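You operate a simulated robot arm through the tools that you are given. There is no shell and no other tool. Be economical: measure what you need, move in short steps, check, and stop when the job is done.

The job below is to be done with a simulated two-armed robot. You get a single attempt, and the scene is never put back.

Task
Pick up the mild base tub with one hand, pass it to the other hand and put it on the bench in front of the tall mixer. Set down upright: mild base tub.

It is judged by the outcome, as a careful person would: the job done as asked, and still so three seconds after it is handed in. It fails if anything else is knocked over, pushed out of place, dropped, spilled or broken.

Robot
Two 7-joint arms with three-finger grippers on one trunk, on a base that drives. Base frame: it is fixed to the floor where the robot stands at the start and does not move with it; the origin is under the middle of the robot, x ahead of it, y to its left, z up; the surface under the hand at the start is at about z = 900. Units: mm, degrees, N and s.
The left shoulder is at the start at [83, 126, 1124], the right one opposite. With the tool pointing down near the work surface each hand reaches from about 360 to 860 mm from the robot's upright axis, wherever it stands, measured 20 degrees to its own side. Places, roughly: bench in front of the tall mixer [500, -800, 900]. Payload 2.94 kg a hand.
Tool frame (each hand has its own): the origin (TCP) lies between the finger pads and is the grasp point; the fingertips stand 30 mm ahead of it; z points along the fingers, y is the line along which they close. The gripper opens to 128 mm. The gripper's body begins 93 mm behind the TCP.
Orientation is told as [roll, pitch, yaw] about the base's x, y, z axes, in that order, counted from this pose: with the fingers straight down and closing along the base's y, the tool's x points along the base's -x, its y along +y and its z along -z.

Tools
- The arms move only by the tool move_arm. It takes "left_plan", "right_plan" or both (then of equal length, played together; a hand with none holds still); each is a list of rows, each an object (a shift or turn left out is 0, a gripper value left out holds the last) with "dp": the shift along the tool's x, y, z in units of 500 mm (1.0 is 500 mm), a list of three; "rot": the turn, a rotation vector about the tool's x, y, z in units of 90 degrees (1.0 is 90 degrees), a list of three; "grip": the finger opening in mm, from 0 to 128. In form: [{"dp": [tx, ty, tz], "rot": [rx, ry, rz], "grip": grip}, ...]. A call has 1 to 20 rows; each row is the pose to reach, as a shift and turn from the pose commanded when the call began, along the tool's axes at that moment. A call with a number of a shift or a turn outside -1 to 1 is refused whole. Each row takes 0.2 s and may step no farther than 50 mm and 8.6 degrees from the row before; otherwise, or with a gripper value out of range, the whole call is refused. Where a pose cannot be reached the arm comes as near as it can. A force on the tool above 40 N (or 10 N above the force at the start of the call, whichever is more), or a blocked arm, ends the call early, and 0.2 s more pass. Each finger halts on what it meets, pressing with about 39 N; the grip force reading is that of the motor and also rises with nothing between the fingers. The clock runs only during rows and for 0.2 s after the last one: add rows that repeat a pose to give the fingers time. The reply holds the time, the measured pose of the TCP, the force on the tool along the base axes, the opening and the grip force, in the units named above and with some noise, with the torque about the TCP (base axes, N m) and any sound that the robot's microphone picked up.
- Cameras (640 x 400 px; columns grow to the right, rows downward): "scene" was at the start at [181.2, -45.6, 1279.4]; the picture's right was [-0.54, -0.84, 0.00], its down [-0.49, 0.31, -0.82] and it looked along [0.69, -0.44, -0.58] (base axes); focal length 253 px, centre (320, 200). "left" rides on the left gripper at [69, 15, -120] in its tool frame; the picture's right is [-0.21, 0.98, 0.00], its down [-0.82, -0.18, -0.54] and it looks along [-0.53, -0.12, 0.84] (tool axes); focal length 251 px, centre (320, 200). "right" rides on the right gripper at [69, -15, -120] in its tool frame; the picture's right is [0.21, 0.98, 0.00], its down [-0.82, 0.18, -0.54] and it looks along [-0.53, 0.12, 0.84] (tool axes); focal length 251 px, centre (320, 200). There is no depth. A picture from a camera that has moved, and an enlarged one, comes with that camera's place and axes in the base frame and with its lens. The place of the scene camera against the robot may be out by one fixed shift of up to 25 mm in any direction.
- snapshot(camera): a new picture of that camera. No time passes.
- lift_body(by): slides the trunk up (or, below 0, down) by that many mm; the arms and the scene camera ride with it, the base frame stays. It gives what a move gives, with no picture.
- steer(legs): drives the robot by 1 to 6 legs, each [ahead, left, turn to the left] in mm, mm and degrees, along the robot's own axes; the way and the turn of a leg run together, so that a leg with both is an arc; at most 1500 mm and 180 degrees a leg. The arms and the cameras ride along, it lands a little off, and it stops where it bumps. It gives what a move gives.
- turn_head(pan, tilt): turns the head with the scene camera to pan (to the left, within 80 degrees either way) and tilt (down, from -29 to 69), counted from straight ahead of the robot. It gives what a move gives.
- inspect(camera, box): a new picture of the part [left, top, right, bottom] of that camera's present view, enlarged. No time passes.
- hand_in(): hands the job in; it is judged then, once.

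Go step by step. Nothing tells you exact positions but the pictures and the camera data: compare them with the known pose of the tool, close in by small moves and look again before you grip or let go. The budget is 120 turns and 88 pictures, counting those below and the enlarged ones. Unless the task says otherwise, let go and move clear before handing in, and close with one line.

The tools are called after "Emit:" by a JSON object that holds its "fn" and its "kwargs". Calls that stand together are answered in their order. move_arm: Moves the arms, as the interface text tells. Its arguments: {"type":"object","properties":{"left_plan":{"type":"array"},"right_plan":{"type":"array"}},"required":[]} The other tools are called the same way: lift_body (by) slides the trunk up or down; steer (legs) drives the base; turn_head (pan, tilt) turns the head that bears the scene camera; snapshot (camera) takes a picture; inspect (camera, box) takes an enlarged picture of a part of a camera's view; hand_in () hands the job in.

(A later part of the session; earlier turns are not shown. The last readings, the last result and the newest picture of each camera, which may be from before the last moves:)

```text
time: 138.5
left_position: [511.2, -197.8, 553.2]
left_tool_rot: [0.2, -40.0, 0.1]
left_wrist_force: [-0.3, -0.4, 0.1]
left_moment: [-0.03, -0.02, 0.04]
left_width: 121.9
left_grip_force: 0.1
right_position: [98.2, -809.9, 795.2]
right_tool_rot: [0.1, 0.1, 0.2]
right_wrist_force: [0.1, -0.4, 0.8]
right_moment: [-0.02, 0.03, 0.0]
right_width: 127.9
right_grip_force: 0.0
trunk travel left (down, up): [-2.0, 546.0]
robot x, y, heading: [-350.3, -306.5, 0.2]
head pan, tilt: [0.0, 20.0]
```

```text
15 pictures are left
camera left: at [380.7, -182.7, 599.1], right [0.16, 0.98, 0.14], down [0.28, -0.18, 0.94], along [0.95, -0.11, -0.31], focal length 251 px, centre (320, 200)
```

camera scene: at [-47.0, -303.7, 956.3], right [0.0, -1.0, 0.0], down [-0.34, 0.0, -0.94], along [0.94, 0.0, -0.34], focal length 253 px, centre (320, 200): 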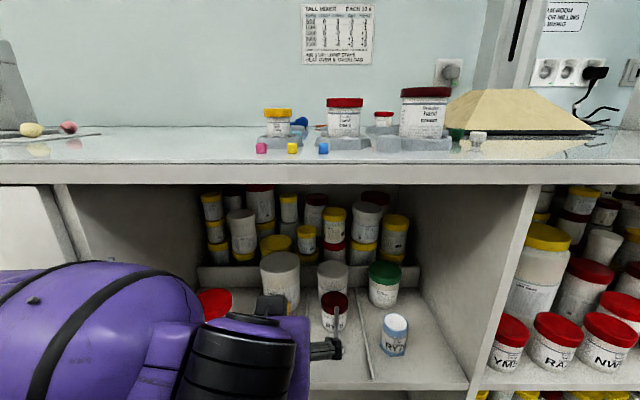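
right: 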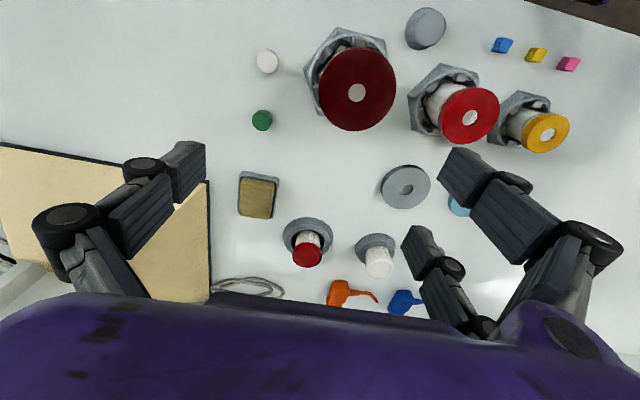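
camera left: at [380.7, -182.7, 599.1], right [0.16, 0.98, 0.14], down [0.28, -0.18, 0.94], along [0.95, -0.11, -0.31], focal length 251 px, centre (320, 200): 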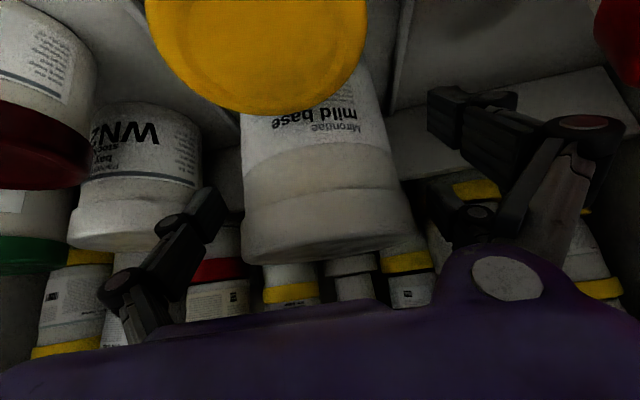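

Centred well (tub y≈-199, hand -198). I go the last 34 mm and close the fingers.

Emit:
{"fn": "move_arm", "kwargs": {"left_plan": [{"dp": [-0.005, -0.001, 0.034], "grip": 122}, {"dp": [-0.0102, -0.001, 0.066], "grip": 122}]}}

Emit:
{"fn": "move_arm", "kwargs": {"left_plan": [{"grip": 112}, {"grip": 105}, {"grip": 98}, {"grip": 90}, {"grip": 90}]}}

Emit:
{"fn": "snapshot", "kwargs": {"camera": "left"}}

```text
time: 139.1
left_position: [535.4, -196.3, 530.4]
left_tool_rot: [0.3, -39.9, 0.2]
left_wrist_force: [0.7, -0.6, -0.1]
left_moment: [0.01, 0.04, -0.03]
left_width: 121.7
left_grip_force: 0.1
right_position: [98.3, -809.8, 795.0]
right_tool_rot: [0.0, 0.0, 0.1]
right_wrist_force: [0.2, 0.9, -0.4]
right_moment: [-0.01, -0.01, 0.03]
right_width: 128.1
right_grip_force: 0.1
trunk travel left (down, up): [-2.0, 546.0]
robot x, y, heading: [-352.7, -303.4, 0.1]
head pan, tilt: [0.0, 20.0]
```

```text
time: 140.3
left_position: [536.0, -197.8, 532.1]
left_tool_rot: [0.1, -40.1, 0.0]
left_wrist_force: [-1.4, -3.6, 5.0]
left_moment: [-0.84, 0.12, -0.05]
left_width: 101.2
left_grip_force: 39.1
right_position: [98.6, -810.2, 794.3]
right_tool_rot: [-0.1, 0.0, 0.0]
right_wrist_force: [0.2, -0.3, 0.1]
right_moment: [-0.01, -0.01, 0.04]
right_width: 128.2
right_grip_force: 0.0
trunk travel left (down, up): [-2.0, 546.0]
robot x, y, heading: [-351.8, -306.3, 0.3]
head pan, tilt: [0.0, 20.0]
```

```text
14 pictures are left
camera left: at [404.9, -182.3, 577.9], right [0.16, 0.98, 0.14], down [0.28, -0.18, 0.94], along [0.95, -0.11, -0.3], focal length 251 px, centre (320, 200)
```

left: 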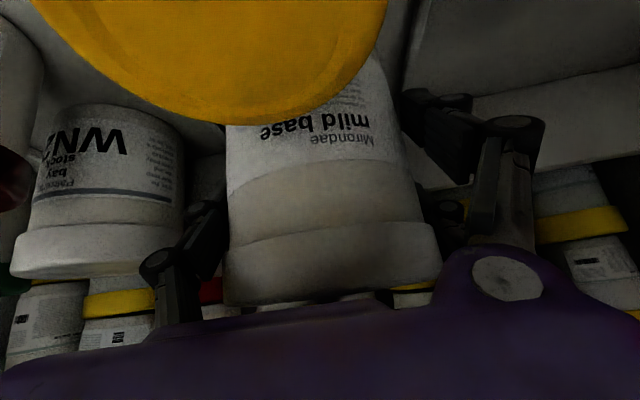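

Firm grip (101 mm, 39 N). I lift straight up 80 mm.

Emit:
{"fn": "move_arm", "kwargs": {"left_plan": [{"dp": [-0.0129, 0, -0.0153]}, {"dp": [-0.0322, 0, -0.0383]}, {"dp": [-0.0515, 0, -0.0613]}, {"dp": [-0.0772, 0, -0.0919]}, {"dp": [-0.1029, 0, -0.1226]}]}}

Emit:
{"fn": "snapshot", "kwargs": {"camera": "scene"}}

```text
time: 141.5
left_position: [536.8, -198.1, 611.1]
left_tool_rot: [0.3, -39.9, 0.1]
left_wrist_force: [-0.6, -0.2, -7.0]
left_moment: [-0.01, 0.01, -0.04]
left_width: 100.4
left_grip_force: 39.3
right_position: [98.6, -809.9, 795.0]
right_tool_rot: [0.0, 0.0, 0.1]
right_wrist_force: [-0.8, 0.0, -0.3]
right_moment: [0.01, -0.05, -0.01]
right_width: 127.6
right_grip_force: 0.0
trunk travel left (down, up): [-2.0, 546.0]
robot x, y, heading: [-357.3, -305.2, 0.1]
head pan, tilt: [0.0, 20.0]
```

```text
13 pictures are left
camera scene: at [-46.6, -303.9, 956.1], right [0.0, -1.0, 0.0], down [-0.34, 0.0, -0.94], along [0.94, 0.0, -0.34], focal length 253 px, centre (320, 200)
```

scene: 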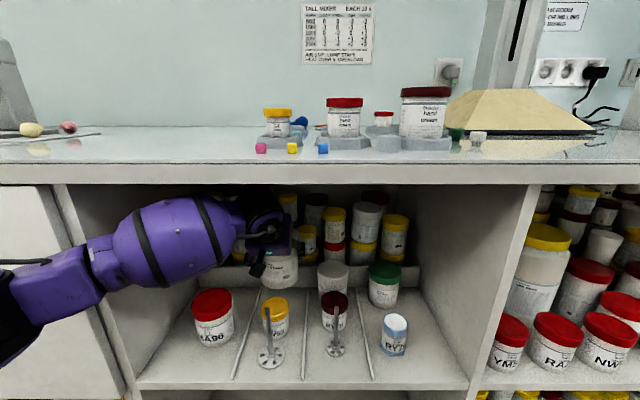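

The tub is up (≈7 N); the way back needs height over the pin, so I lift 90 mm more while flattening the hand to keep the wrist under the bench.

Emit:
{"fn": "move_arm", "kwargs": {"left_plan": [{"dp": [-0.0231, 0, -0.0276], "rot": [0, -0.0556, 0]}, {"dp": [-0.0463, 0, -0.0552], "rot": [0, -0.1111, 0]}, {"dp": [-0.0694, 0, -0.0827], "rot": [0, -0.1667, 0]}, {"dp": [-0.0926, 0, -0.1103], "rot": [0, -0.2222, 0]}, {"dp": [-0.1157, 0, -0.1379], "rot": [0, -0.2778, 0]}]}}

Emit:
{"fn": "snapshot", "kwargs": {"camera": "scene"}}

```text
time: 142.7
left_position: [535.7, -196.2, 700.2]
left_tool_rot: [0.3, -64.9, 0.0]
left_wrist_force: [0.3, 0.4, -6.2]
left_moment: [0.0, 0.07, 0.01]
left_width: 100.3
left_grip_force: 39.3
right_position: [99.7, -809.9, 794.8]
right_tool_rot: [0.0, 0.0, 0.1]
right_wrist_force: [0.6, 1.5, -1.1]
right_moment: [0.0, -0.02, 0.06]
right_width: 128.1
right_grip_force: 0.1
trunk travel left (down, up): [-2.0, 546.0]
robot x, y, heading: [-352.8, -311.9, 0.0]
head pan, tilt: [0.0, 20.0]
```

```text
12 pictures are left
camera scene: at [-46.5, -303.8, 956.1], right [0.0, -1.0, 0.0], down [-0.34, 0.0, -0.94], along [0.94, 0.0, -0.34], focal length 253 px, centre (320, 200)
```

scene: 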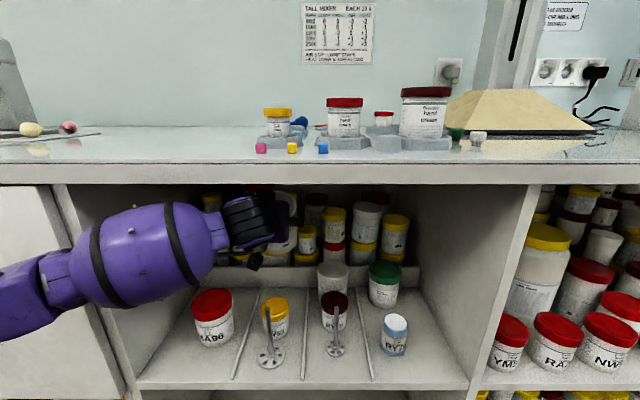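

Clear. I back the robot straight out 420 mm, which carries the tub out above the pots.

Emit:
{"fn": "steer", "kwargs": {"legs": [[-420, 0, 0]]}}

Emit:
{"fn": "snapshot", "kwargs": {"camera": "scene"}}

```text
time: 145.4
left_position: [94.1, -195.7, 699.9]
left_tool_rot: [0.3, -64.9, 0.1]
left_wrist_force: [0.2, 0.2, -6.5]
left_moment: [-0.03, 0.05, 0.02]
left_width: 100.3
left_grip_force: 38.8
right_position: [-341.3, -809.9, 794.6]
right_tool_rot: [0.0, 0.0, 0.3]
right_wrist_force: [0.0, -0.5, 0.2]
right_moment: [0.0, -0.04, -0.02]
right_width: 127.8
right_grip_force: 0.1
trunk travel left (down, up): [-2.0, 546.0]
robot x, y, heading: [-793.0, -307.2, 0.3]
head pan, tilt: [0.0, 20.0]
```

```text
11 pictures are left
camera scene: at [-488.1, -304.1, 956.1], right [0.01, -1.0, 0.0], down [-0.34, 0.0, -0.94], along [0.94, 0.01, -0.34], focal length 253 px, centre (320, 200)
```

scene: 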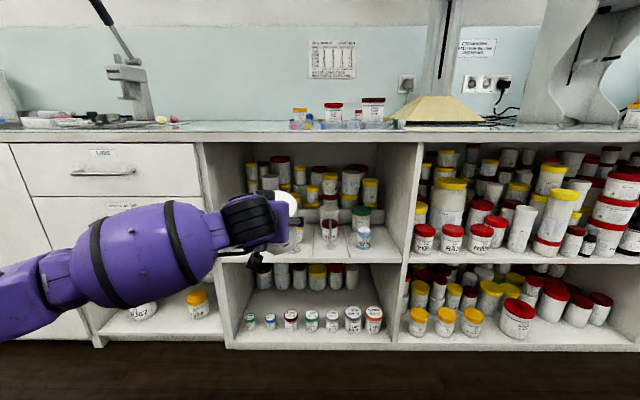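

The tub is out cleanly. I raise the trunk, then bring the tub upright and closer in, ready for the pass in free space.

Emit:
{"fn": "lift_body", "kwargs": {"by": 380}}

Emit:
{"fn": "move_arm", "kwargs": {"left_plan": [{"dp": [0.035, -0.02, -0.065], "rot": [0, 0.04, 0]}, {"dp": [0.07, -0.04, -0.13], "rot": [0, 0.08, 0]}, {"dp": [0.105, -0.06, -0.195], "rot": [0, 0.12, 0]}, {"dp": [0.14, -0.08, -0.26], "rot": [0, 0.16, 0]}, {"dp": [0.175, -0.1, -0.325], "rot": [0, 0.2, 0]}, {"dp": [0.21, -0.12, -0.39], "rot": [0, 0.24, 0]}, {"dp": [0.23, -0.14, -0.45], "rot": [0, 0.2778, 0]}, {"dp": [0.24, -0.16, -0.48], "rot": [0, 0.2778, 0]}, {"dp": [0.247, -0.2, -0.5], "rot": [0, 0.2778, 0]}, {"dp": [0.254, -0.24, -0.53], "rot": [0, 0.2778, 0]}]}}

```text
time: 149.0
left_position: [94.4, -194.9, 1078.4]
left_tool_rot: [0.3, -64.9, 0.2]
left_wrist_force: [0.6, 0.3, -7.1]
left_moment: [-0.03, 0.05, -0.03]
left_width: 100.4
left_grip_force: 39.5
right_position: [-339.7, -808.3, 1173.8]
right_tool_rot: [0.0, 0.0, 0.4]
right_wrist_force: [-0.1, -0.3, 0.1]
right_moment: [-0.05, -0.02, 0.01]
right_width: 128.1
right_grip_force: 0.0
trunk travel left (down, up): [-382.0, 166.0]
robot x, y, heading: [-794.6, -310.9, 0.1]
head pan, tilt: [0.0, 20.0]
```

```text
time: 151.2
left_position: [-199.7, -318.5, 1077.7]
left_tool_rot: [0.4, -40.0, 0.3]
left_wrist_force: [-0.1, -0.3, -6.7]
left_moment: [0.01, 0.0, -0.02]
left_width: 100.4
left_grip_force: 38.9
right_position: [-341.2, -811.4, 1173.2]
right_tool_rot: [0.0, 0.0, 0.3]
right_wrist_force: [0.7, 0.3, 0.0]
right_moment: [0.06, 0.01, 0.0]
right_width: 128.0
right_grip_force: 0.1
trunk travel left (down, up): [-382.0, 166.0]
robot x, y, heading: [-795.9, -309.9, 0.4]
head pan, tilt: [0.0, 20.0]
```

The tub hangs upright at (-200, -318, 1078). Now I turn the right hand to point leftwards (closing along x) for taking it low from the right side.

Emit:
{"fn": "move_arm", "kwargs": {"right_plan": [{"rot": [0, 0, -0.09]}, {"rot": [0, 0, -0.18]}, {"rot": [0, 0, -0.27]}, {"rot": [0, 0, -0.36]}, {"rot": [0, 0, -0.45]}, {"rot": [0, 0, -0.54]}, {"rot": [0, 0, -0.63]}, {"rot": [0, 0, -0.72]}, {"rot": [0, 0, -0.81]}, {"rot": [0, 0, -0.9]}, {"rot": [0, 0, -0.99]}]}}

Emit:
{"fn": "move_arm", "kwargs": {"right_plan": [{"rot": [0, -0.09, 0]}, {"rot": [0, -0.18, 0]}, {"rot": [0, -0.27, 0]}, {"rot": [0, -0.36, 0]}, {"rot": [0, -0.45, 0]}, {"rot": [0, -0.54, 0]}, {"rot": [0, -0.611, 0]}]}}

```text
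time: 153.6
left_position: [-199.3, -316.5, 1078.8]
left_tool_rot: [0.1, -39.9, 0.3]
left_wrist_force: [-0.1, 0.2, -6.8]
left_moment: [-0.02, 0.09, 0.03]
left_width: 100.2
left_grip_force: 38.6
right_position: [-340.2, -809.9, 1175.0]
right_tool_rot: [0.1, 0.0, 89.6]
right_wrist_force: [-0.1, -0.2, -0.4]
right_moment: [0.02, 0.03, -0.02]
right_width: 128.0
right_grip_force: 0.1
trunk travel left (down, up): [-382.0, 166.0]
robot x, y, heading: [-794.7, -310.0, 0.6]
head pan, tilt: [0.0, 20.0]
```

```text
time: 155.2
left_position: [-199.8, -318.2, 1077.9]
left_tool_rot: [0.2, -39.9, 0.4]
left_wrist_force: [0.0, -0.4, -6.9]
left_moment: [0.01, 0.03, 0.02]
left_width: 99.9
left_grip_force: 39.3
right_position: [-340.4, -810.4, 1174.7]
right_tool_rot: [-0.1, -55.1, 89.5]
right_wrist_force: [-0.3, 0.1, 0.1]
right_moment: [-0.01, 0.01, -0.03]
right_width: 127.8
right_grip_force: 0.0
trunk travel left (down, up): [-382.0, 166.0]
robot x, y, heading: [-791.7, -309.2, 0.4]
head pan, tilt: [0.0, 20.0]
```

Emit:
{"fn": "move_arm", "kwargs": {"right_plan": [{"dp": [-0.0399, -0.0353, 0.0761]}, {"dp": [-0.0799, -0.0705, 0.1522]}, {"dp": [-0.1198, -0.1058, 0.2284]}, {"dp": [-0.1597, -0.141, 0.3045]}, {"dp": [-0.1996, -0.1763, 0.3806]}, {"dp": [-0.2396, -0.2115, 0.4568]}, {"dp": [-0.2795, -0.2468, 0.5329]}, {"dp": [-0.3194, -0.282, 0.609]}]}}

Emit:
{"fn": "turn_head", "kwargs": {"pan": 0, "tilt": 45}}

Emit:
{"fn": "turn_head", "kwargs": {"pan": -2, "tilt": 45}}

Emit:
{"fn": "snapshot", "kwargs": {"camera": "scene"}}

Emit:
{"fn": "snapshot", "kwargs": {"camera": "right"}}

```text
time: 157.0
left_position: [-198.1, -316.4, 1076.4]
left_tool_rot: [0.0, -39.7, 0.4]
left_wrist_force: [-0.5, 0.1, -5.4]
left_moment: [-0.03, 0.03, -0.04]
left_width: 100.0
left_grip_force: 39.4
right_position: [-194.3, -468.3, 1131.1]
right_tool_rot: [0.1, -54.9, 89.3]
right_wrist_force: [-0.2, 0.8, -0.5]
right_moment: [-0.04, 0.02, 0.0]
right_width: 127.5
right_grip_force: 0.1
trunk travel left (down, up): [-382.0, 166.0]
robot x, y, heading: [-791.8, -305.5, 0.2]
head pan, tilt: [0.0, 20.0]
```

```text
time: 157.9
left_position: [-198.8, -318.1, 1078.8]
left_tool_rot: [0.3, -39.9, 0.2]
left_wrist_force: [0.9, 0.5, -5.7]
left_moment: [0.01, 0.05, -0.03]
left_width: 100.0
left_grip_force: 39.3
right_position: [-195.1, -471.0, 1129.6]
right_tool_rot: [0.0, -55.0, 89.3]
right_wrist_force: [-0.1, -0.6, -0.9]
right_moment: [-0.02, -0.01, 0.02]
right_width: 128.1
right_grip_force: 0.1
trunk travel left (down, up): [-382.0, 166.0]
robot x, y, heading: [-793.8, -304.7, 0.4]
head pan, tilt: [0.0, 45.0]
```

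```text
time: 158.6
left_position: [-198.4, -317.8, 1078.3]
left_tool_rot: [0.1, -39.8, 0.3]
left_wrist_force: [0.1, 0.2, -8.4]
left_moment: [0.04, 0.03, 0.0]
left_width: 100.1
left_grip_force: 39.1
right_position: [-195.9, -471.3, 1130.7]
right_tool_rot: [0.0, -54.9, 89.5]
right_wrist_force: [0.1, 0.9, 0.3]
right_moment: [0.0, -0.03, 0.02]
right_width: 128.1
right_grip_force: 0.1
trunk travel left (down, up): [-382.0, 166.0]
robot x, y, heading: [-790.7, -306.3, 0.5]
head pan, tilt: [-2.0, 45.0]
```

```text
10 pictures are left
camera scene: at [-615.1, -307.8, 1306.8], right [-0.03, -1.0, 0.0], down [-0.71, 0.02, -0.71], along [0.71, -0.02, -0.71], focal length 253 px, centre (320, 200)
```

scene: 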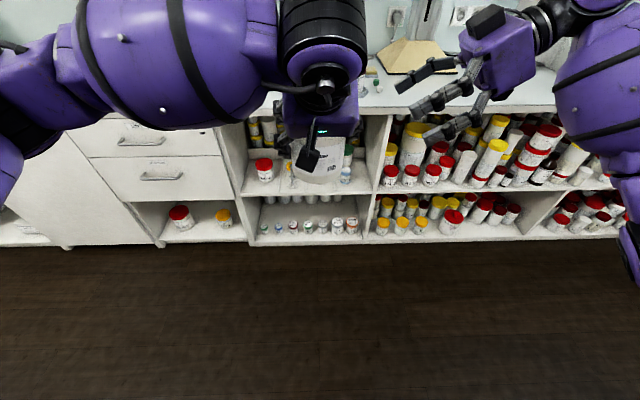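

```text
9 pictures are left
camera right: at [-180.3, -609.3, 1142.9], right [-0.98, -0.11, -0.18], down [-0.18, 0.03, 0.98], along [-0.11, 0.99, -0.05], focal length 251 px, centre (320, 200)
```

right: 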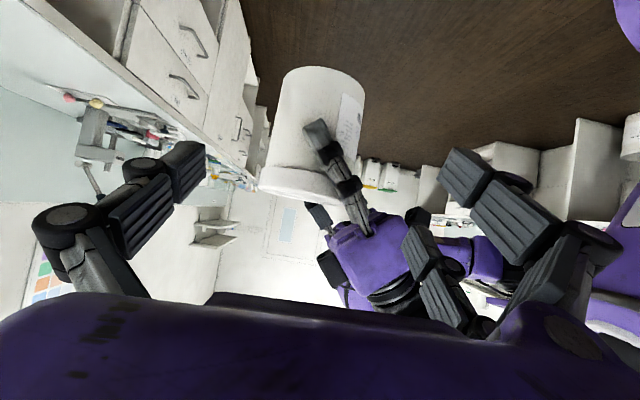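

The right camera shows the tub centred near x = -187, bottom z≈990, the left fingers high on it. I shift the right hand 7 mm and advance along its fingers most of the way.

Emit:
{"fn": "move_arm", "kwargs": {"right_plan": [{"dp": [0, -0.014, 0.04], "grip": 128}, {"dp": [0, -0.014, 0.12]}, {"dp": [0, -0.014, 0.19]}, {"dp": [0, -0.014, 0.25]}]}}

Emit:
{"fn": "snapshot", "kwargs": {"camera": "right"}}

```text
time: 159.6
left_position: [-199.5, -317.0, 1078.3]
left_tool_rot: [0.2, -39.9, 0.3]
left_wrist_force: [-0.1, 0.0, -7.4]
left_moment: [0.0, 0.05, 0.01]
left_width: 100.0
left_grip_force: 38.9
right_position: [-187.6, -365.8, 1058.8]
right_tool_rot: [0.1, -54.9, 89.4]
right_wrist_force: [0.7, 0.4, 0.2]
right_moment: [-0.01, 0.01, 0.02]
right_width: 127.8
right_grip_force: 0.0
trunk travel left (down, up): [-382.0, 166.0]
robot x, y, heading: [-791.2, -309.5, 0.2]
head pan, tilt: [-2.0, 45.0]
```

```text
8 pictures are left
camera right: at [-172.6, -504.7, 1070.8], right [-0.98, -0.11, -0.17], down [-0.18, 0.03, 0.98], along [-0.11, 0.99, -0.05], focal length 251 px, centre (320, 200)
```

right: 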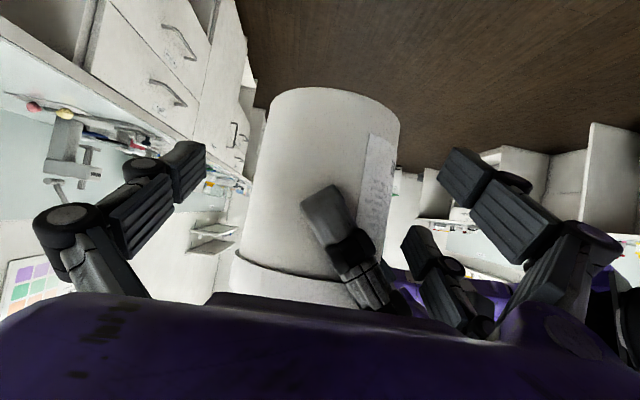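

Aligned within a few mm; I advance the last 36 mm gently in small steps, then close the right fingers while the left still holds.

Emit:
{"fn": "move_arm", "kwargs": {"right_plan": [{"dp": [0, 0.005, 0.02]}, {"dp": [0, 0.006, 0.04]}, {"dp": [0, 0.006, 0.058]}, {"dp": [0, 0.006, 0.072]}]}}

Emit:
{"fn": "snapshot", "kwargs": {"camera": "right"}}

```text
time: 160.6
left_position: [-198.2, -316.5, 1076.0]
left_tool_rot: [0.4, -39.8, 0.3]
left_wrist_force: [2.7, 11.6, -9.2]
left_moment: [-0.23, -0.03, -0.27]
left_width: 99.9
left_grip_force: 38.6
right_position: [-189.3, -337.1, 1038.3]
right_tool_rot: [-0.1, -55.0, 89.4]
right_wrist_force: [-1.7, -10.8, 3.2]
right_moment: [0.72, 0.02, 0.38]
right_width: 128.0
right_grip_force: 0.1
trunk travel left (down, up): [-382.0, 166.0]
robot x, y, heading: [-795.9, -307.6, 0.3]
head pan, tilt: [-2.0, 45.0]
```

```text
7 pictures are left
camera right: at [-175.5, -477.1, 1051.4], right [-0.98, -0.11, -0.18], down [-0.18, 0.03, 0.98], along [-0.11, 0.99, -0.05], focal length 251 px, centre (320, 200)
```

right: 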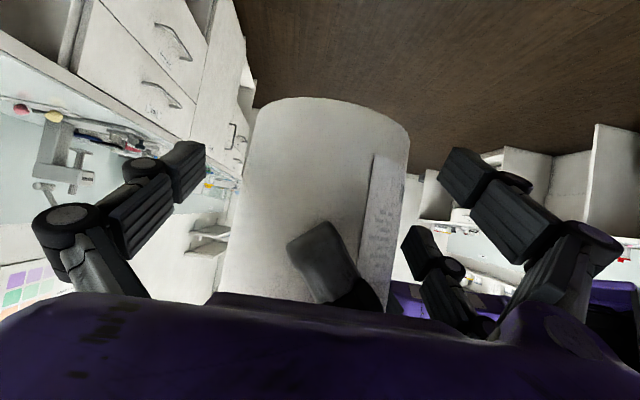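

The right palm just touches the left finger (11 N), so I ease back 3 mm and close the right fingers.

Emit:
{"fn": "move_arm", "kwargs": {"right_plan": [{"dp": [0, 0, -0.006]}, {"dp": [0, 0, -0.006], "grip": 115}, {"dp": [0, 0, -0.006], "grip": 105}, {"dp": [0, 0, -0.006], "grip": 97}, {"dp": [0, 0, -0.006], "grip": 90}, {"dp": [0, 0, -0.006], "grip": 90}]}}

```text
time: 161.8
left_position: [-196.4, -313.8, 1076.5]
left_tool_rot: [0.5, -39.9, 0.9]
left_wrist_force: [7.9, 4.9, -7.6]
left_moment: [0.18, 0.18, 0.3]
left_width: 99.9
left_grip_force: 38.8
right_position: [-192.5, -340.4, 1040.5]
right_tool_rot: [0.1, -54.8, 89.7]
right_wrist_force: [-7.1, -4.7, 1.2]
right_moment: [-0.02, -0.42, -0.08]
right_width: 98.6
right_grip_force: 6.6
trunk travel left (down, up): [-382.0, 166.0]
robot x, y, heading: [-796.9, -311.1, 0.5]
head pan, tilt: [-2.0, 45.0]
stopped in row 6 (left hand): the force on the tool passed its limit at 41 N (the readings are from after the stop); the commanded pose is now the measured one
```

The fingers met the tub (98.6 mm) with a sideways squeeze against the left hand. I tighten the right grip from the relaxed pose.

Emit:
{"fn": "move_arm", "kwargs": {"right_plan": [{"grip": 92}, {"grip": 85}, {"grip": 85}]}}

Emit:
{"fn": "snapshot", "kwargs": {"camera": "right"}}

```text
time: 162.6
left_position: [-195.5, -314.2, 1077.8]
left_tool_rot: [0.3, -39.9, 1.0]
left_wrist_force: [18.7, 13.8, -13.5]
left_moment: [0.46, 0.37, 0.37]
left_width: 100.3
left_grip_force: 39.4
right_position: [-192.6, -339.8, 1041.3]
right_tool_rot: [0.0, -54.9, 89.8]
right_wrist_force: [-19.2, -14.0, 6.5]
right_moment: [0.24, -1.02, 0.25]
right_width: 97.9
right_grip_force: 38.4
trunk travel left (down, up): [-382.0, 166.0]
robot x, y, heading: [-794.5, -305.4, 0.4]
head pan, tilt: [-2.0, 45.0]
```

```text
6 pictures are left
camera right: at [-176.4, -479.1, 1053.7], right [-0.98, -0.12, -0.18], down [-0.18, 0.03, 0.98], along [-0.11, 0.99, -0.05], focal length 251 px, centre (320, 200)
```

right: 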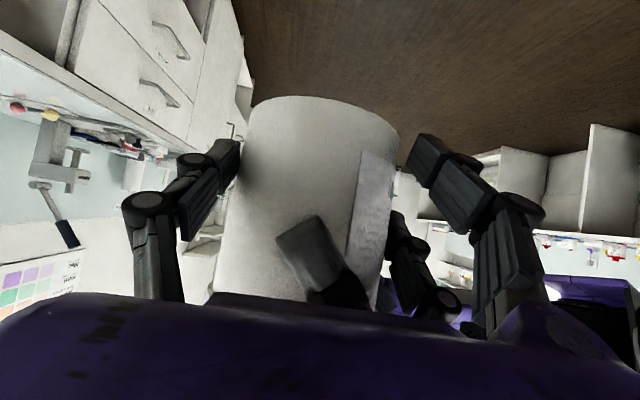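

The right hand now holds with 38 N, though near its fingertips. For safety I'll let go of the left only once the tub is just above the bench, so I relax the sideways strain and drive with both hands holding to the clear bench before the mixer.

Emit:
{"fn": "move_arm", "kwargs": {"right_plan": [{"dp": [0, 0.004, 0]}, {"dp": [0, 0.004, 0]}]}}

Emit:
{"fn": "steer", "kwargs": {"legs": [[0, -560, 0], [620, 0, 0]]}}

Emit:
{"fn": "snapshot", "kwargs": {"camera": "scene"}}

```text
time: 163.2
left_position: [-197.3, -315.1, 1077.6]
left_tool_rot: [0.4, -39.9, 0.8]
left_wrist_force: [10.0, 18.4, -17.5]
left_moment: [0.36, -0.62, -0.17]
left_width: 100.1
left_grip_force: 39.3
right_position: [-193.2, -341.4, 1041.2]
right_tool_rot: [-0.1, -55.1, 89.6]
right_wrist_force: [-10.4, -17.8, 11.2]
right_moment: [0.59, 0.39, 0.5]
right_width: 97.7
right_grip_force: 39.0
trunk travel left (down, up): [-382.0, 166.0]
robot x, y, heading: [-793.0, -305.3, 0.4]
head pan, tilt: [-2.0, 45.0]
```

```text
time: 171.7
left_position: [425.9, -842.4, 1078.3]
left_tool_rot: [0.4, -39.9, 2.0]
left_wrist_force: [-9.7, 15.4, -20.3]
left_moment: [0.47, 0.35, 0.4]
left_width: 99.9
left_grip_force: 38.7
right_position: [430.1, -869.1, 1040.2]
right_tool_rot: [0.0, -55.0, 90.9]
right_wrist_force: [10.0, -15.5, 12.0]
right_moment: [0.45, 0.11, -0.6]
right_width: 98.2
right_grip_force: 38.7
trunk travel left (down, up): [-382.0, 166.0]
robot x, y, heading: [-169.1, -850.4, 1.7]
head pan, tilt: [-2.0, 45.0]
```

```text
5 pictures are left
camera scene: at [7.2, -845.2, 1306.8], right [-0.01, -1.0, 0.0], down [-0.71, 0.0, -0.71], along [0.71, 0.0, -0.71], focal length 253 px, centre (320, 200)
```

scene: 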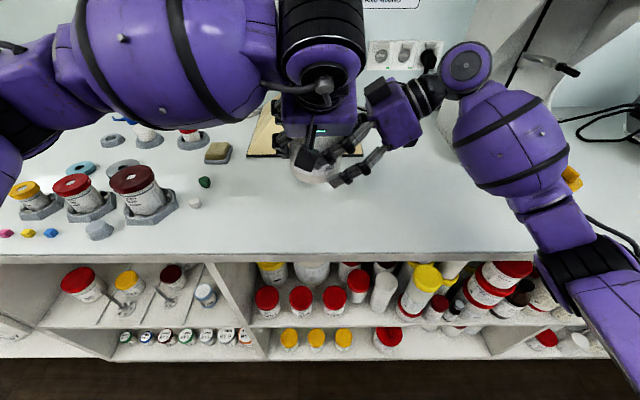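

We are over clear bench in front of the mixer; all arms' links are high. I lower the trunk so the tub hovers just above the bench.

Emit:
{"fn": "lift_body", "kwargs": {"by": -75}}

Emit:
{"fn": "inspect", "kwargs": {"camera": "right", "box": [160, 60, 480, 260]}}

```text
time: 172.8
left_position: [424.4, -843.1, 1003.4]
left_tool_rot: [0.4, -40.1, 1.9]
left_wrist_force: [1.9, -1.3, -4.2]
left_moment: [0.32, 0.45, 0.59]
left_width: 100.4
left_grip_force: 38.4
right_position: [429.5, -869.0, 967.2]
right_tool_rot: [-0.2, -55.0, 91.0]
right_wrist_force: [-1.2, 0.8, -2.4]
right_moment: [-0.43, -0.51, -0.56]
right_width: 97.8
right_grip_force: 38.7
trunk travel left (down, up): [-307.0, 241.0]
robot x, y, heading: [-174.3, -849.9, 1.6]
head pan, tilt: [-2.0, 45.0]
```

```text
2.00 times, centred on (320, 160) of right
camera zoom: at [447.2, -1007.9, 978.5], right [-0.97, -0.14, -0.18], down [-0.18, 0.03, 0.98], along [-0.13, 0.99, -0.05], focal length 503 px, centre (320, 280)
```

zoom: 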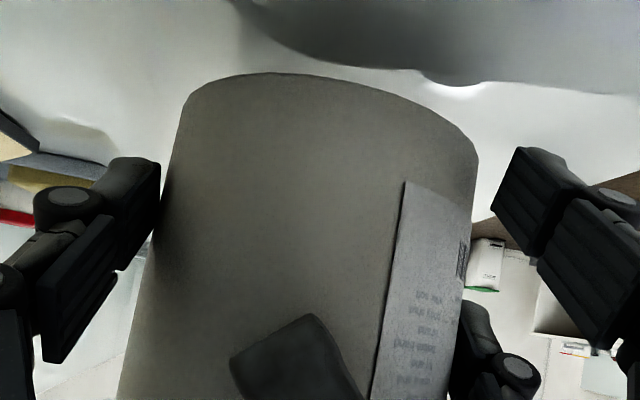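

Tub bottom is estimated at z≈925. I lower in small steps, watching the forces for touch-down.

Emit:
{"fn": "lift_body", "kwargs": {"by": -14}}

Emit:
{"fn": "lift_body", "kwargs": {"by": -5}}

```text
time: 173.4
left_position: [424.1, -843.1, 988.3]
left_tool_rot: [0.3, -39.9, 2.0]
left_wrist_force: [0.7, 0.9, -3.1]
left_moment: [-0.06, 0.32, 0.21]
left_width: 100.3
left_grip_force: 39.2
right_position: [429.3, -868.2, 951.5]
right_tool_rot: [-0.1, -55.0, 90.9]
right_wrist_force: [-0.6, -2.8, -2.4]
right_moment: [0.01, -0.35, -0.2]
right_width: 98.3
right_grip_force: 39.2
trunk travel left (down, up): [-293.0, 255.0]
robot x, y, heading: [-172.5, -849.4, 1.6]
head pan, tilt: [-2.0, 45.0]
```

```text
time: 173.9
left_position: [425.0, -843.9, 983.5]
left_tool_rot: [0.5, -39.8, 2.0]
left_wrist_force: [0.4, 1.7, -4.5]
left_moment: [0.05, 0.16, 0.01]
left_width: 100.4
left_grip_force: 39.0
right_position: [428.9, -869.1, 946.3]
right_tool_rot: [0.0, -55.0, 90.9]
right_wrist_force: [-0.9, -3.8, -2.3]
right_moment: [-0.03, -0.15, 0.03]
right_width: 97.8
right_grip_force: 39.2
trunk travel left (down, up): [-288.0, 260.0]
robot x, y, heading: [-172.0, -849.2, 1.5]
head pan, tilt: [-2.0, 45.0]
```

Both hands share the weight just above the bench. I open the left slightly with a small +y shift so its near finger doesn't press on the right palm, and check that the right hand takes the load.

Emit:
{"fn": "move_arm", "kwargs": {"left_plan": [{"dp": [0, 0.002, 0], "grip": 103}, {"dp": [0, 0.004, 0], "grip": 106}, {"dp": [0, 0.006, 0], "grip": 109}, {"dp": [0, 0.006, 0], "grip": 109}]}}

```text
time: 174.9
left_position: [424.8, -840.4, 984.9]
left_tool_rot: [0.3, -39.9, 2.1]
left_wrist_force: [13.0, -4.5, -8.5]
left_moment: [0.52, 0.36, 0.75]
left_width: 105.5
left_grip_force: 0.1
right_position: [428.7, -869.7, 946.5]
right_tool_rot: [0.0, -55.0, 91.0]
right_wrist_force: [-11.3, 3.9, 0.6]
right_moment: [-0.61, -0.76, -0.37]
right_width: 98.1
right_grip_force: 38.6
trunk travel left (down, up): [-288.0, 260.0]
robot x, y, heading: [-172.5, -849.1, 1.6]
head pan, tilt: [-2.0, 45.0]
```

Emit:
{"fn": "snapshot", "kwargs": {"camera": "right"}}

```text
3 pictures are left
camera right: at [447.2, -1007.4, 958.9], right [-0.97, -0.14, -0.18], down [-0.18, 0.03, 0.98], along [-0.13, 0.99, -0.05], focal length 251 px, centre (320, 200)
```

right: 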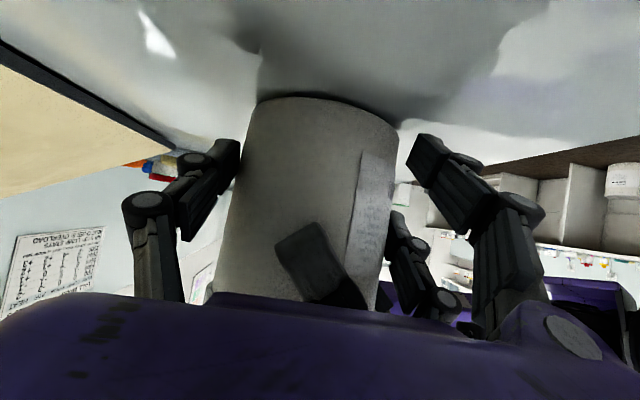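

The tub is just above the surface. I'll set it down onto the bench first, so it stands on its own while the left hand leaves.

Emit:
{"fn": "lift_body", "kwargs": {"by": -4}}

Emit:
{"fn": "lift_body", "kwargs": {"by": -3}}

```text
time: 175.5
left_position: [423.8, -839.7, 982.2]
left_tool_rot: [0.1, -40.2, 2.4]
left_wrist_force: [13.0, -1.1, 2.8]
left_moment: [-0.23, 0.7, 0.86]
left_width: 106.3
left_grip_force: 0.0
right_position: [427.6, -868.3, 945.8]
right_tool_rot: [-0.5, -54.8, 91.5]
right_wrist_force: [-13.0, 0.8, -9.0]
right_moment: [-0.08, -1.26, -0.45]
right_width: 97.7
right_grip_force: 39.5
trunk travel left (down, up): [-284.0, 264.0]
robot x, y, heading: [-172.1, -846.6, 1.5]
head pan, tilt: [-2.0, 45.0]
```

```text
time: 176.0
left_position: [422.0, -838.2, 981.7]
left_tool_rot: [0.0, -40.3, 2.4]
left_wrist_force: [17.9, 2.2, 11.6]
left_moment: [-0.95, 1.03, 1.03]
left_width: 107.0
left_grip_force: 0.0
right_position: [425.0, -867.2, 944.4]
right_tool_rot: [-0.8, -54.6, 91.6]
right_wrist_force: [-17.3, -2.2, -19.1]
right_moment: [0.46, -1.77, -0.52]
right_width: 97.9
right_grip_force: 38.6
trunk travel left (down, up): [-281.0, 267.0]
robot x, y, heading: [-172.7, -851.5, 1.4]
head pan, tilt: [-2.0, 45.0]
```

The arms resist lowering although the tub isn't pressed by the bench, so a right arm link is probably resting on the bench edge. I raise again at once and look.

Emit:
{"fn": "lift_body", "kwargs": {"by": 14}}

Emit:
{"fn": "turn_head", "kwargs": {"pan": -35, "tilt": 45}}

Emit:
{"fn": "turn_head", "kwargs": {"pan": -36, "tilt": 45}}

Emit:
{"fn": "snapshot", "kwargs": {"camera": "scene"}}

```text
time: 176.6
left_position: [423.7, -840.2, 991.2]
left_tool_rot: [0.4, -39.9, 2.0]
left_wrist_force: [12.6, 2.7, 3.0]
left_moment: [-0.41, 0.43, 0.58]
left_width: 104.0
left_grip_force: 0.0
right_position: [428.8, -867.7, 951.3]
right_tool_rot: [0.4, -54.9, 90.6]
right_wrist_force: [-12.5, -3.3, -9.6]
right_moment: [0.23, -0.92, -0.18]
right_width: 98.0
right_grip_force: 39.1
trunk travel left (down, up): [-295.0, 253.0]
robot x, y, heading: [-175.9, -849.3, 1.9]
head pan, tilt: [-2.0, 45.0]
```

```text
time: 177.6
left_position: [424.3, -839.7, 992.2]
left_tool_rot: [0.3, -40.0, 2.2]
left_wrist_force: [6.1, 8.6, 10.8]
left_moment: [-1.18, 0.69, 0.15]
left_width: 104.9
left_grip_force: 0.1
right_position: [429.8, -870.4, 953.1]
right_tool_rot: [0.1, -54.9, 90.8]
right_wrist_force: [-6.6, -7.7, -18.9]
right_moment: [0.9, -1.03, 0.1]
right_width: 98.0
right_grip_force: 38.3
trunk travel left (down, up): [-295.0, 253.0]
robot x, y, heading: [-171.3, -847.0, 1.7]
head pan, tilt: [-35.0, 45.0]
```

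```text
time: 178.2
left_position: [424.1, -838.9, 990.9]
left_tool_rot: [0.2, -40.0, 2.1]
left_wrist_force: [5.7, 10.5, 15.0]
left_moment: [-1.52, 0.69, -0.04]
left_width: 105.1
left_grip_force: 0.0
right_position: [429.2, -869.4, 952.3]
right_tool_rot: [0.0, -54.9, 90.8]
right_wrist_force: [-5.4, -11.1, -22.4]
right_moment: [1.32, -1.01, 0.28]
right_width: 97.9
right_grip_force: 39.3
trunk travel left (down, up): [-295.0, 253.0]
robot x, y, heading: [-174.6, -848.7, 1.7]
head pan, tilt: [-36.0, 45.0]
```

```text
2 pictures are left
camera scene: at [26.6, -868.7, 1225.0], right [-0.3, -0.96, 0.0], down [-0.64, 0.2, -0.74], along [0.71, -0.22, -0.67], focal length 253 px, centre (320, 200)
```

scene: 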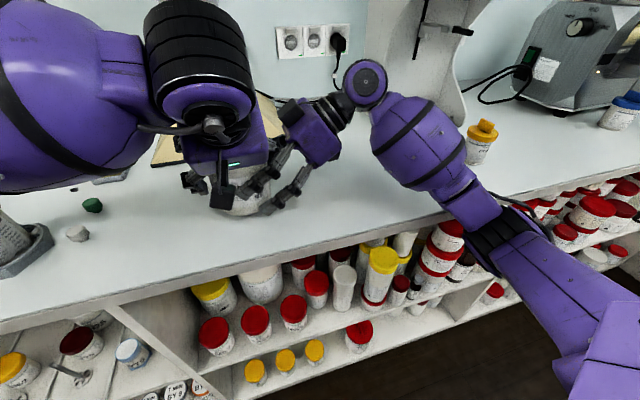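

The right elbow hangs close to the bench edge, which I'll fix later by standing further back. The left finger can leave along its own axis without catching the lid, so I slide the left hand out now while the right holds with 39 N.

Emit:
{"fn": "move_arm", "kwargs": {"left_plan": [{"dp": [0, 0, -0.015], "grip": 105}, {"dp": [0, 0, -0.035], "grip": 105}, {"dp": [0, 0, -0.06], "grip": 105}]}}

```text
time: 178.8
left_position: [416.9, -838.5, 999.9]
left_tool_rot: [0.8, -39.6, 2.4]
left_wrist_force: [4.6, 1.7, -2.8]
left_moment: [0.2, 0.05, 0.25]
left_width: 102.2
left_grip_force: 0.1
right_position: [424.4, -865.7, 958.1]
right_tool_rot: [-0.4, -55.3, 92.1]
right_wrist_force: [-4.3, -2.6, -4.1]
right_moment: [-0.23, -0.17, -0.08]
right_width: 97.7
right_grip_force: 38.6
trunk travel left (down, up): [-295.0, 253.0]
robot x, y, heading: [-170.0, -849.0, 1.7]
head pan, tilt: [-36.0, 45.0]
stopped in row 2 (left hand): the force on the tool passed its limit at 49 N (the readings are from after the stop); the commanded pose is now the measured one
```

The left finger is wedged between tub and right palm. Since the tub is round, I swivel the left hand 25° around it (wrist toward its own side) to free that finger.

Emit:
{"fn": "move_arm", "kwargs": {"left_plan": [{"rot": [0.03, 0, 0.0355], "grip": 103}, {"rot": [0.06, 0, 0.071], "grip": 104}, {"rot": [0.09, 0, 0.1065], "grip": 105}, {"rot": [0.12, 0, 0.142], "grip": 106}, {"rot": [0.15, 0, 0.1775], "grip": 107}, {"rot": [0.179, 0, 0.213], "grip": 108}]}}

```text
time: 180.2
left_position: [418.6, -836.6, 999.4]
left_tool_rot: [0.5, -39.6, -22.4]
left_wrist_force: [25.3, 17.9, 6.4]
left_moment: [-0.93, 0.95, 1.21]
left_width: 102.0
left_grip_force: 0.0
right_position: [424.1, -866.7, 957.8]
right_tool_rot: [-0.4, -55.3, 92.1]
right_wrist_force: [-26.2, -18.8, -13.5]
right_moment: [1.4, -2.12, -0.28]
right_width: 97.9
right_grip_force: 39.1
trunk travel left (down, up): [-295.0, 253.0]
robot x, y, heading: [-169.8, -848.9, 1.7]
head pan, tilt: [-36.0, 45.0]
```

The wedge comes from the left fingers trying to open against the right palm. I set them to just looser than the tub (101 mm) so nothing presses, and read the forces.

Emit:
{"fn": "move_arm", "kwargs": {"left_plan": [{"grip": 101}, {"grip": 101}, {"grip": 101}]}}

```text
time: 181.0
left_position: [418.2, -836.1, 1000.8]
left_tool_rot: [0.5, -39.6, -22.3]
left_wrist_force: [28.5, 22.1, 5.9]
left_moment: [-1.15, 1.19, 0.04]
left_width: 101.6
left_grip_force: 0.0
right_position: [425.2, -867.3, 957.6]
right_tool_rot: [-0.4, -55.2, 92.1]
right_wrist_force: [-28.3, -21.1, -13.5]
right_moment: [1.71, -2.43, 0.93]
right_width: 97.9
right_grip_force: 38.9
trunk travel left (down, up): [-295.0, 253.0]
robot x, y, heading: [-170.9, -845.7, 1.7]
head pan, tilt: [-36.0, 45.0]
```

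Emit:
{"fn": "move_arm", "kwargs": {"left_plan": [{"dp": [-0.0015, 0.003, 0.0013]}, {"dp": [-0.003, 0.006, 0.0026]}, {"dp": [-0.003, 0.006, 0.0026]}]}}

```text
time: 181.8
left_position: [418.7, -836.3, 1001.2]
left_tool_rot: [0.4, -39.5, -22.6]
left_wrist_force: [19.0, 8.6, 7.3]
left_moment: [-0.06, 0.33, 0.88]
left_width: 101.4
left_grip_force: 0.1
right_position: [424.5, -865.3, 957.8]
right_tool_rot: [-0.2, -55.3, 91.9]
right_wrist_force: [-19.0, -8.7, -12.8]
right_moment: [0.07, -1.21, -0.21]
right_width: 97.9
right_grip_force: 38.9
trunk travel left (down, up): [-295.0, 253.0]
robot x, y, heading: [-169.8, -846.9, 1.8]
head pan, tilt: [-36.0, 45.0]
```

Emit:
{"fn": "move_arm", "kwargs": {"left_plan": [{"dp": [-0.003, 0.002, 0.0012]}, {"dp": [-0.006, 0.004, 0.0024]}, {"dp": [-0.006, 0.004, 0.0024]}]}}

```text
time: 182.6
left_position: [419.7, -836.0, 1002.0]
left_tool_rot: [0.3, -39.4, -22.7]
left_wrist_force: [-5.4, 9.7, 9.9]
left_moment: [-0.87, 0.2, -0.83]
left_width: 102.0
left_grip_force: 0.0
right_position: [426.9, -865.7, 958.2]
right_tool_rot: [-0.4, -55.5, 91.7]
right_wrist_force: [6.0, -10.0, -17.1]
right_moment: [0.79, -0.05, 0.75]
right_width: 97.6
right_grip_force: 39.4
trunk travel left (down, up): [-295.0, 253.0]
robot x, y, heading: [-171.1, -849.2, 1.6]
head pan, tilt: [-36.0, 45.0]
```

Strain is nearly gone (≈10 N). I withdraw the left hand slowly along its axis.

Emit:
{"fn": "move_arm", "kwargs": {"left_plan": [{"dp": [0, 0.002, -0.01], "grip": 102}, {"dp": [0, 0.003, -0.025], "grip": 102}, {"dp": [0, 0.003, -0.04], "grip": 102}, {"dp": [0, 0.003, -0.06], "grip": 102}, {"dp": [0, 0.003, -0.08], "grip": 103}]}}

```text
time: 183.6
left_position: [407.9, -829.1, 1017.6]
left_tool_rot: [0.4, -39.1, -22.2]
left_wrist_force: [2.1, 0.1, -2.0]
left_moment: [0.12, -0.02, 0.12]
left_width: 102.2
left_grip_force: 0.1
right_position: [421.5, -862.5, 964.2]
right_tool_rot: [-1.2, -56.2, 93.2]
right_wrist_force: [-1.3, 0.2, -4.4]
right_moment: [-0.21, 0.0, -0.07]
right_width: 98.1
right_grip_force: 39.2
trunk travel left (down, up): [-295.0, 253.0]
robot x, y, heading: [-175.0, -852.2, 1.8]
head pan, tilt: [-36.0, 45.0]
stopped in row 4 (left hand): the force on the tool passed its limit at 47 N (the readings are from after the stop); the commanded pose is now the measured one
```

It slid about 12 mm relative and strain reset to ~2 N. I continue the withdrawal the same way.

Emit:
{"fn": "move_arm", "kwargs": {"left_plan": [{"dp": [0, 0.001, -0.01], "grip": 103}, {"dp": [0, 0.002, -0.02], "grip": 103}, {"dp": [0, 0.002, -0.03], "grip": 103}, {"dp": [0, 0.002, -0.045], "grip": 103}, {"dp": [0, 0.002, -0.06], "grip": 103}]}}

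```text
time: 184.8
left_position: [390.1, -821.0, 1043.0]
left_tool_rot: [0.4, -39.0, -22.3]
left_wrist_force: [1.0, 1.9, -1.2]
left_moment: [-0.03, 0.05, 0.07]
left_width: 104.0
left_grip_force: 0.9
right_position: [422.8, -863.8, 964.2]
right_tool_rot: [-1.0, -56.2, 92.9]
right_wrist_force: [-0.9, -1.1, -6.7]
right_moment: [0.01, -0.12, 0.04]
right_width: 97.7
right_grip_force: 38.7
trunk travel left (down, up): [-295.0, 253.0]
robot x, y, heading: [-173.5, -852.3, 1.5]
head pan, tilt: [-36.0, 45.0]
```

The left is free and the right hand alone carries the tub (−6.7 N). I pull the left hand well clear, up and to its own side.

Emit:
{"fn": "move_arm", "kwargs": {"left_plan": [{"dp": [0, 0, -0.06], "grip": 104}, {"dp": [0, 0, -0.14], "grip": 110}, {"dp": [0, 0, -0.22], "grip": 128}, {"dp": [0, 0.08, -0.26], "grip": 128}, {"dp": [0, 0.17, -0.28], "grip": 128}, {"dp": [-0.05, 0.25, -0.32], "grip": 128}]}}

Emit:
{"fn": "snapshot", "kwargs": {"camera": "right"}}

```text
refused: row 6 steps farther than a row can; nothing moved
```

```text
1 pictures are left
camera right: at [443.8, -1001.1, 973.8], right [-0.97, -0.16, -0.19], down [-0.19, 0.0, 0.98], along [-0.15, 0.99, -0.03], focal length 251 px, centre (320, 200)
```

right: 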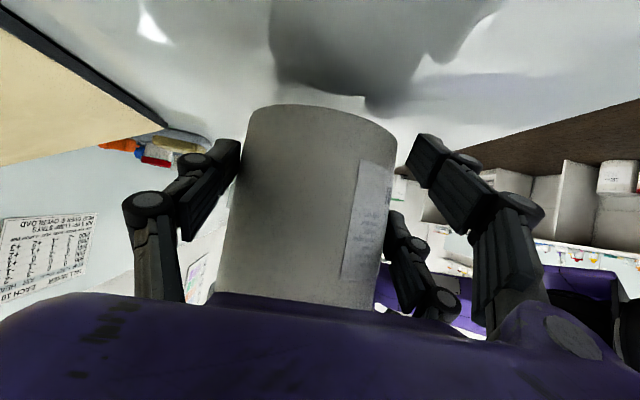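

The tub is held by the right hand alone, undisturbed, about 24 mm above the bench. First the left hand goes clear (with a smaller last step).

Emit:
{"fn": "move_arm", "kwargs": {"left_plan": [{"dp": [0, 0, -0.06], "grip": 104}, {"dp": [0, 0, -0.14], "grip": 110}, {"dp": [0, 0, -0.22], "grip": 128}, {"dp": [0, 0.08, -0.26], "grip": 128}, {"dp": [0, 0.16, -0.28], "grip": 128}, {"dp": [-0.04, 0.22, -0.31], "grip": 128}]}}

```text
time: 186.2
left_position: [356.2, -685.8, 1175.0]
left_tool_rot: [0.5, -39.1, -22.3]
left_wrist_force: [0.5, 0.6, -0.5]
left_moment: [0.01, 0.03, -0.03]
left_width: 128.1
left_grip_force: 0.3
right_position: [422.4, -862.2, 963.0]
right_tool_rot: [-1.0, -56.2, 93.2]
right_wrist_force: [0.0, -0.6, -7.1]
right_moment: [-0.21, -0.04, -0.02]
right_width: 97.5
right_grip_force: 38.7
trunk travel left (down, up): [-295.0, 253.0]
robot x, y, heading: [-175.3, -853.6, 1.6]
head pan, tilt: [-36.0, 45.0]
```

Now the right hand carries the tub gently toward the mixer's middle, 65 mm forward and 30 mm left, slightly raised.

Emit:
{"fn": "move_arm", "kwargs": {"right_plan": [{"dp": [-0.012, -0.02, 0.002], "rot": [0, 0.003, 0]}, {"dp": [-0.022, -0.045, 0.01], "rot": [0, 0.006, 0]}, {"dp": [-0.034, -0.075, 0.018], "rot": [0, 0.009, 0]}, {"dp": [-0.042, -0.105, 0.026], "rot": [0, 0.012, 0]}, {"dp": [-0.0458, -0.1332, 0.0326], "rot": [0, 0.0133, 0]}]}}

```text
time: 187.4
left_position: [352.2, -692.9, 1177.6]
left_tool_rot: [0.8, -39.3, -22.6]
left_wrist_force: [0.0, 0.8, -0.4]
left_moment: [0.0, -0.01, -0.01]
left_width: 128.0
left_grip_force: 0.1
right_position: [482.1, -839.9, 972.3]
right_tool_rot: [-0.9, -55.0, 92.8]
right_wrist_force: [1.0, 0.3, -7.4]
right_moment: [-0.18, -0.02, 0.01]
right_width: 97.4
right_grip_force: 39.3
trunk travel left (down, up): [-295.0, 253.0]
robot x, y, heading: [-172.7, -848.7, 1.5]
head pan, tilt: [-36.0, 45.0]
```

The base shifted a few mm, hinting that the elbow rubs the bench edge. I raise 30 mm, then back the robot away while extending the arm.

Emit:
{"fn": "lift_body", "kwargs": {"by": 30}}

Emit:
{"fn": "steer", "kwargs": {"legs": [[-90, 0, 0]]}}

```text
time: 188.1
left_position: [356.7, -687.3, 1204.6]
left_tool_rot: [0.4, -39.1, -22.3]
left_wrist_force: [0.0, 0.3, -1.0]
left_moment: [0.01, -0.08, 0.04]
left_width: 128.0
left_grip_force: 0.0
right_position: [488.7, -832.7, 1005.7]
right_tool_rot: [-1.2, -55.1, 93.4]
right_wrist_force: [0.1, -0.8, -7.2]
right_moment: [-0.22, -0.01, 0.02]
right_width: 97.6
right_grip_force: 39.1
trunk travel left (down, up): [-325.0, 223.0]
robot x, y, heading: [-175.4, -849.2, 1.8]
head pan, tilt: [-36.0, 45.0]
```

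```text
time: 189.2
left_position: [266.9, -691.0, 1205.3]
left_tool_rot: [0.4, -39.0, -22.2]
left_wrist_force: [-0.2, -0.8, 0.4]
left_moment: [0.0, 0.0, 0.01]
left_width: 127.9
left_grip_force: 0.1
right_position: [397.5, -836.5, 1004.8]
right_tool_rot: [-1.1, -54.9, 93.1]
right_wrist_force: [-0.2, 0.8, -6.4]
right_moment: [-0.21, -0.03, -0.01]
right_width: 97.7
right_grip_force: 38.8
trunk travel left (down, up): [-325.0, 223.0]
robot x, y, heading: [-263.1, -850.2, 1.8]
head pan, tilt: [-36.0, 45.0]
```

Emit:
{"fn": "move_arm", "kwargs": {"right_plan": [{"dp": [0.001, -0.03, -0.001]}, {"dp": [0.002, -0.07, -0.003]}, {"dp": [0.003, -0.11, -0.005]}, {"dp": [0.005, -0.15, -0.007]}, {"dp": [0.006, -0.18, -0.008]}]}}

Emit:
{"fn": "lift_body", "kwargs": {"by": -40}}

```text
time: 190.4
left_position: [265.9, -690.3, 1203.4]
left_tool_rot: [0.5, -39.1, -22.3]
left_wrist_force: [-0.7, 0.1, -0.6]
left_moment: [0.02, -0.02, 0.04]
left_width: 128.0
left_grip_force: 0.1
right_position: [488.5, -838.1, 1005.5]
right_tool_rot: [-0.9, -55.1, 92.9]
right_wrist_force: [-0.2, -0.5, -7.3]
right_moment: [-0.2, 0.01, 0.02]
right_width: 97.6
right_grip_force: 38.9
trunk travel left (down, up): [-325.0, 223.0]
robot x, y, heading: [-261.6, -853.9, 1.2]
head pan, tilt: [-36.0, 45.0]
```

```text
time: 191.2
left_position: [265.8, -690.8, 1165.8]
left_tool_rot: [0.4, -39.1, -22.2]
left_wrist_force: [-0.4, 0.1, -0.6]
left_moment: [-0.01, 0.0, -0.02]
left_width: 127.9
left_grip_force: 0.0
right_position: [487.5, -838.3, 965.6]
right_tool_rot: [-1.1, -55.0, 93.1]
right_wrist_force: [-0.8, -0.1, -6.3]
right_moment: [-0.24, 0.01, 0.0]
right_width: 97.6
right_grip_force: 38.6
trunk travel left (down, up): [-285.0, 263.0]
robot x, y, heading: [-261.7, -851.7, 1.4]
head pan, tilt: [-36.0, 45.0]
```

Descent is now unobstructed. I lower to touch-down in small steps.

Emit:
{"fn": "lift_body", "kwargs": {"by": -16}}

Emit:
{"fn": "lift_body", "kwargs": {"by": -4}}

Emit:
{"fn": "lift_body", "kwargs": {"by": -3}}

```text
time: 191.9
left_position: [264.5, -690.3, 1150.1]
left_tool_rot: [0.4, -39.1, -22.3]
left_wrist_force: [0.4, 0.4, -0.5]
left_moment: [-0.02, 0.0, 0.02]
left_width: 128.1
left_grip_force: 0.0
right_position: [486.7, -838.6, 949.3]
right_tool_rot: [-1.0, -55.1, 92.9]
right_wrist_force: [-0.6, 0.7, -7.0]
right_moment: [-0.27, -0.01, -0.03]
right_width: 97.4
right_grip_force: 39.4
trunk travel left (down, up): [-269.0, 279.0]
robot x, y, heading: [-262.8, -851.4, 1.5]
head pan, tilt: [-36.0, 45.0]
```

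```text
time: 192.4
left_position: [265.9, -691.1, 1144.0]
left_tool_rot: [0.4, -39.1, -22.3]
left_wrist_force: [-0.9, 0.0, 0.1]
left_moment: [0.02, -0.03, 0.0]
left_width: 127.8
left_grip_force: 0.0
right_position: [486.9, -839.9, 945.9]
right_tool_rot: [-1.1, -55.0, 93.0]
right_wrist_force: [0.1, -0.2, -7.0]
right_moment: [-0.23, -0.02, -0.01]
right_width: 97.7
right_grip_force: 38.9
trunk travel left (down, up): [-265.0, 283.0]
robot x, y, heading: [-264.1, -850.5, 1.6]
head pan, tilt: [-36.0, 45.0]
```

```text
time: 192.9
left_position: [265.3, -691.0, 1141.3]
left_tool_rot: [0.3, -39.1, -22.3]
left_wrist_force: [-0.4, 0.1, 0.4]
left_moment: [-0.02, -0.04, 0.01]
left_width: 128.2
left_grip_force: 0.1
right_position: [486.7, -839.6, 944.0]
right_tool_rot: [-1.1, -55.0, 93.1]
right_wrist_force: [0.7, -0.3, -3.7]
right_moment: [-0.22, 0.15, 0.03]
right_width: 97.7
right_grip_force: 38.7
trunk travel left (down, up): [-262.0, 286.0]
robot x, y, heading: [-263.1, -853.0, 1.4]
head pan, tilt: [-36.0, 45.0]
```

Touch-down has begun (force dropped to -3.7 N). A little more.

Emit:
{"fn": "lift_body", "kwargs": {"by": -2}}

Emit:
{"fn": "lift_body", "kwargs": {"by": -2}}

```text
time: 193.4
left_position: [262.9, -691.4, 1141.3]
left_tool_rot: [0.4, -39.0, -22.3]
left_wrist_force: [0.6, 0.3, -0.2]
left_moment: [0.0, 0.01, 0.02]
left_width: 128.0
left_grip_force: 0.0
right_position: [486.7, -838.4, 942.7]
right_tool_rot: [-1.3, -55.1, 93.4]
right_wrist_force: [0.3, -0.6, 6.0]
right_moment: [-0.32, 0.67, 0.12]
right_width: 97.3
right_grip_force: 39.0
trunk travel left (down, up): [-260.0, 288.0]
robot x, y, heading: [-261.8, -853.0, 1.4]
head pan, tilt: [-36.0, 45.0]
```

```text
time: 194.0
left_position: [263.2, -691.2, 1138.5]
left_tool_rot: [0.4, -39.2, -22.4]
left_wrist_force: [0.5, 0.0, -1.2]
left_moment: [0.02, -0.02, 0.0]
left_width: 128.1
left_grip_force: 0.0
right_position: [485.0, -837.2, 943.4]
right_tool_rot: [-1.4, -55.3, 93.4]
right_wrist_force: [-1.3, -1.3, 19.0]
right_moment: [-0.42, 1.41, 0.23]
right_width: 97.9
right_grip_force: 38.8
trunk travel left (down, up): [-258.0, 290.0]
robot x, y, heading: [-259.8, -853.3, 1.4]
head pan, tilt: [-36.0, 45.0]
```

It stands on the bench. I relieve the pressure by 2 mm and open the right fingers slowly.

Emit:
{"fn": "lift_body", "kwargs": {"by": 2}}

Emit:
{"fn": "move_arm", "kwargs": {"right_plan": [{"grip": 99}, {"grip": 101}, {"grip": 104}, {"grip": 108}, {"grip": 114}, {"grip": 122}, {"grip": 128}, {"grip": 128}]}}

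```text
time: 194.5
left_position: [263.1, -691.4, 1139.5]
left_tool_rot: [0.4, -39.2, -22.2]
left_wrist_force: [0.3, 0.2, 0.0]
left_moment: [0.0, 0.01, 0.03]
left_width: 127.7
left_grip_force: 0.0
right_position: [485.0, -839.0, 943.7]
right_tool_rot: [-1.2, -55.2, 93.2]
right_wrist_force: [-2.2, 1.0, 17.4]
right_moment: [-0.26, 1.32, 0.0]
right_width: 97.9
right_grip_force: 38.7
trunk travel left (down, up): [-260.0, 288.0]
robot x, y, heading: [-261.0, -851.6, 1.5]
head pan, tilt: [-36.0, 45.0]
```

```text
time: 196.3
left_position: [264.2, -691.2, 1139.6]
left_tool_rot: [0.5, -39.2, -22.3]
left_wrist_force: [0.2, -0.4, -0.1]
left_moment: [0.01, 0.0, -0.01]
left_width: 128.0
left_grip_force: 0.1
right_position: [486.7, -838.7, 941.5]
right_tool_rot: [-1.1, -55.0, 93.0]
right_wrist_force: [-1.0, 0.4, 0.1]
right_moment: [0.0, 0.01, 0.0]
right_width: 127.9
right_grip_force: 0.1
trunk travel left (down, up): [-260.0, 288.0]
robot x, y, heading: [-259.4, -849.6, 1.5]
head pan, tilt: [-36.0, 45.0]
```

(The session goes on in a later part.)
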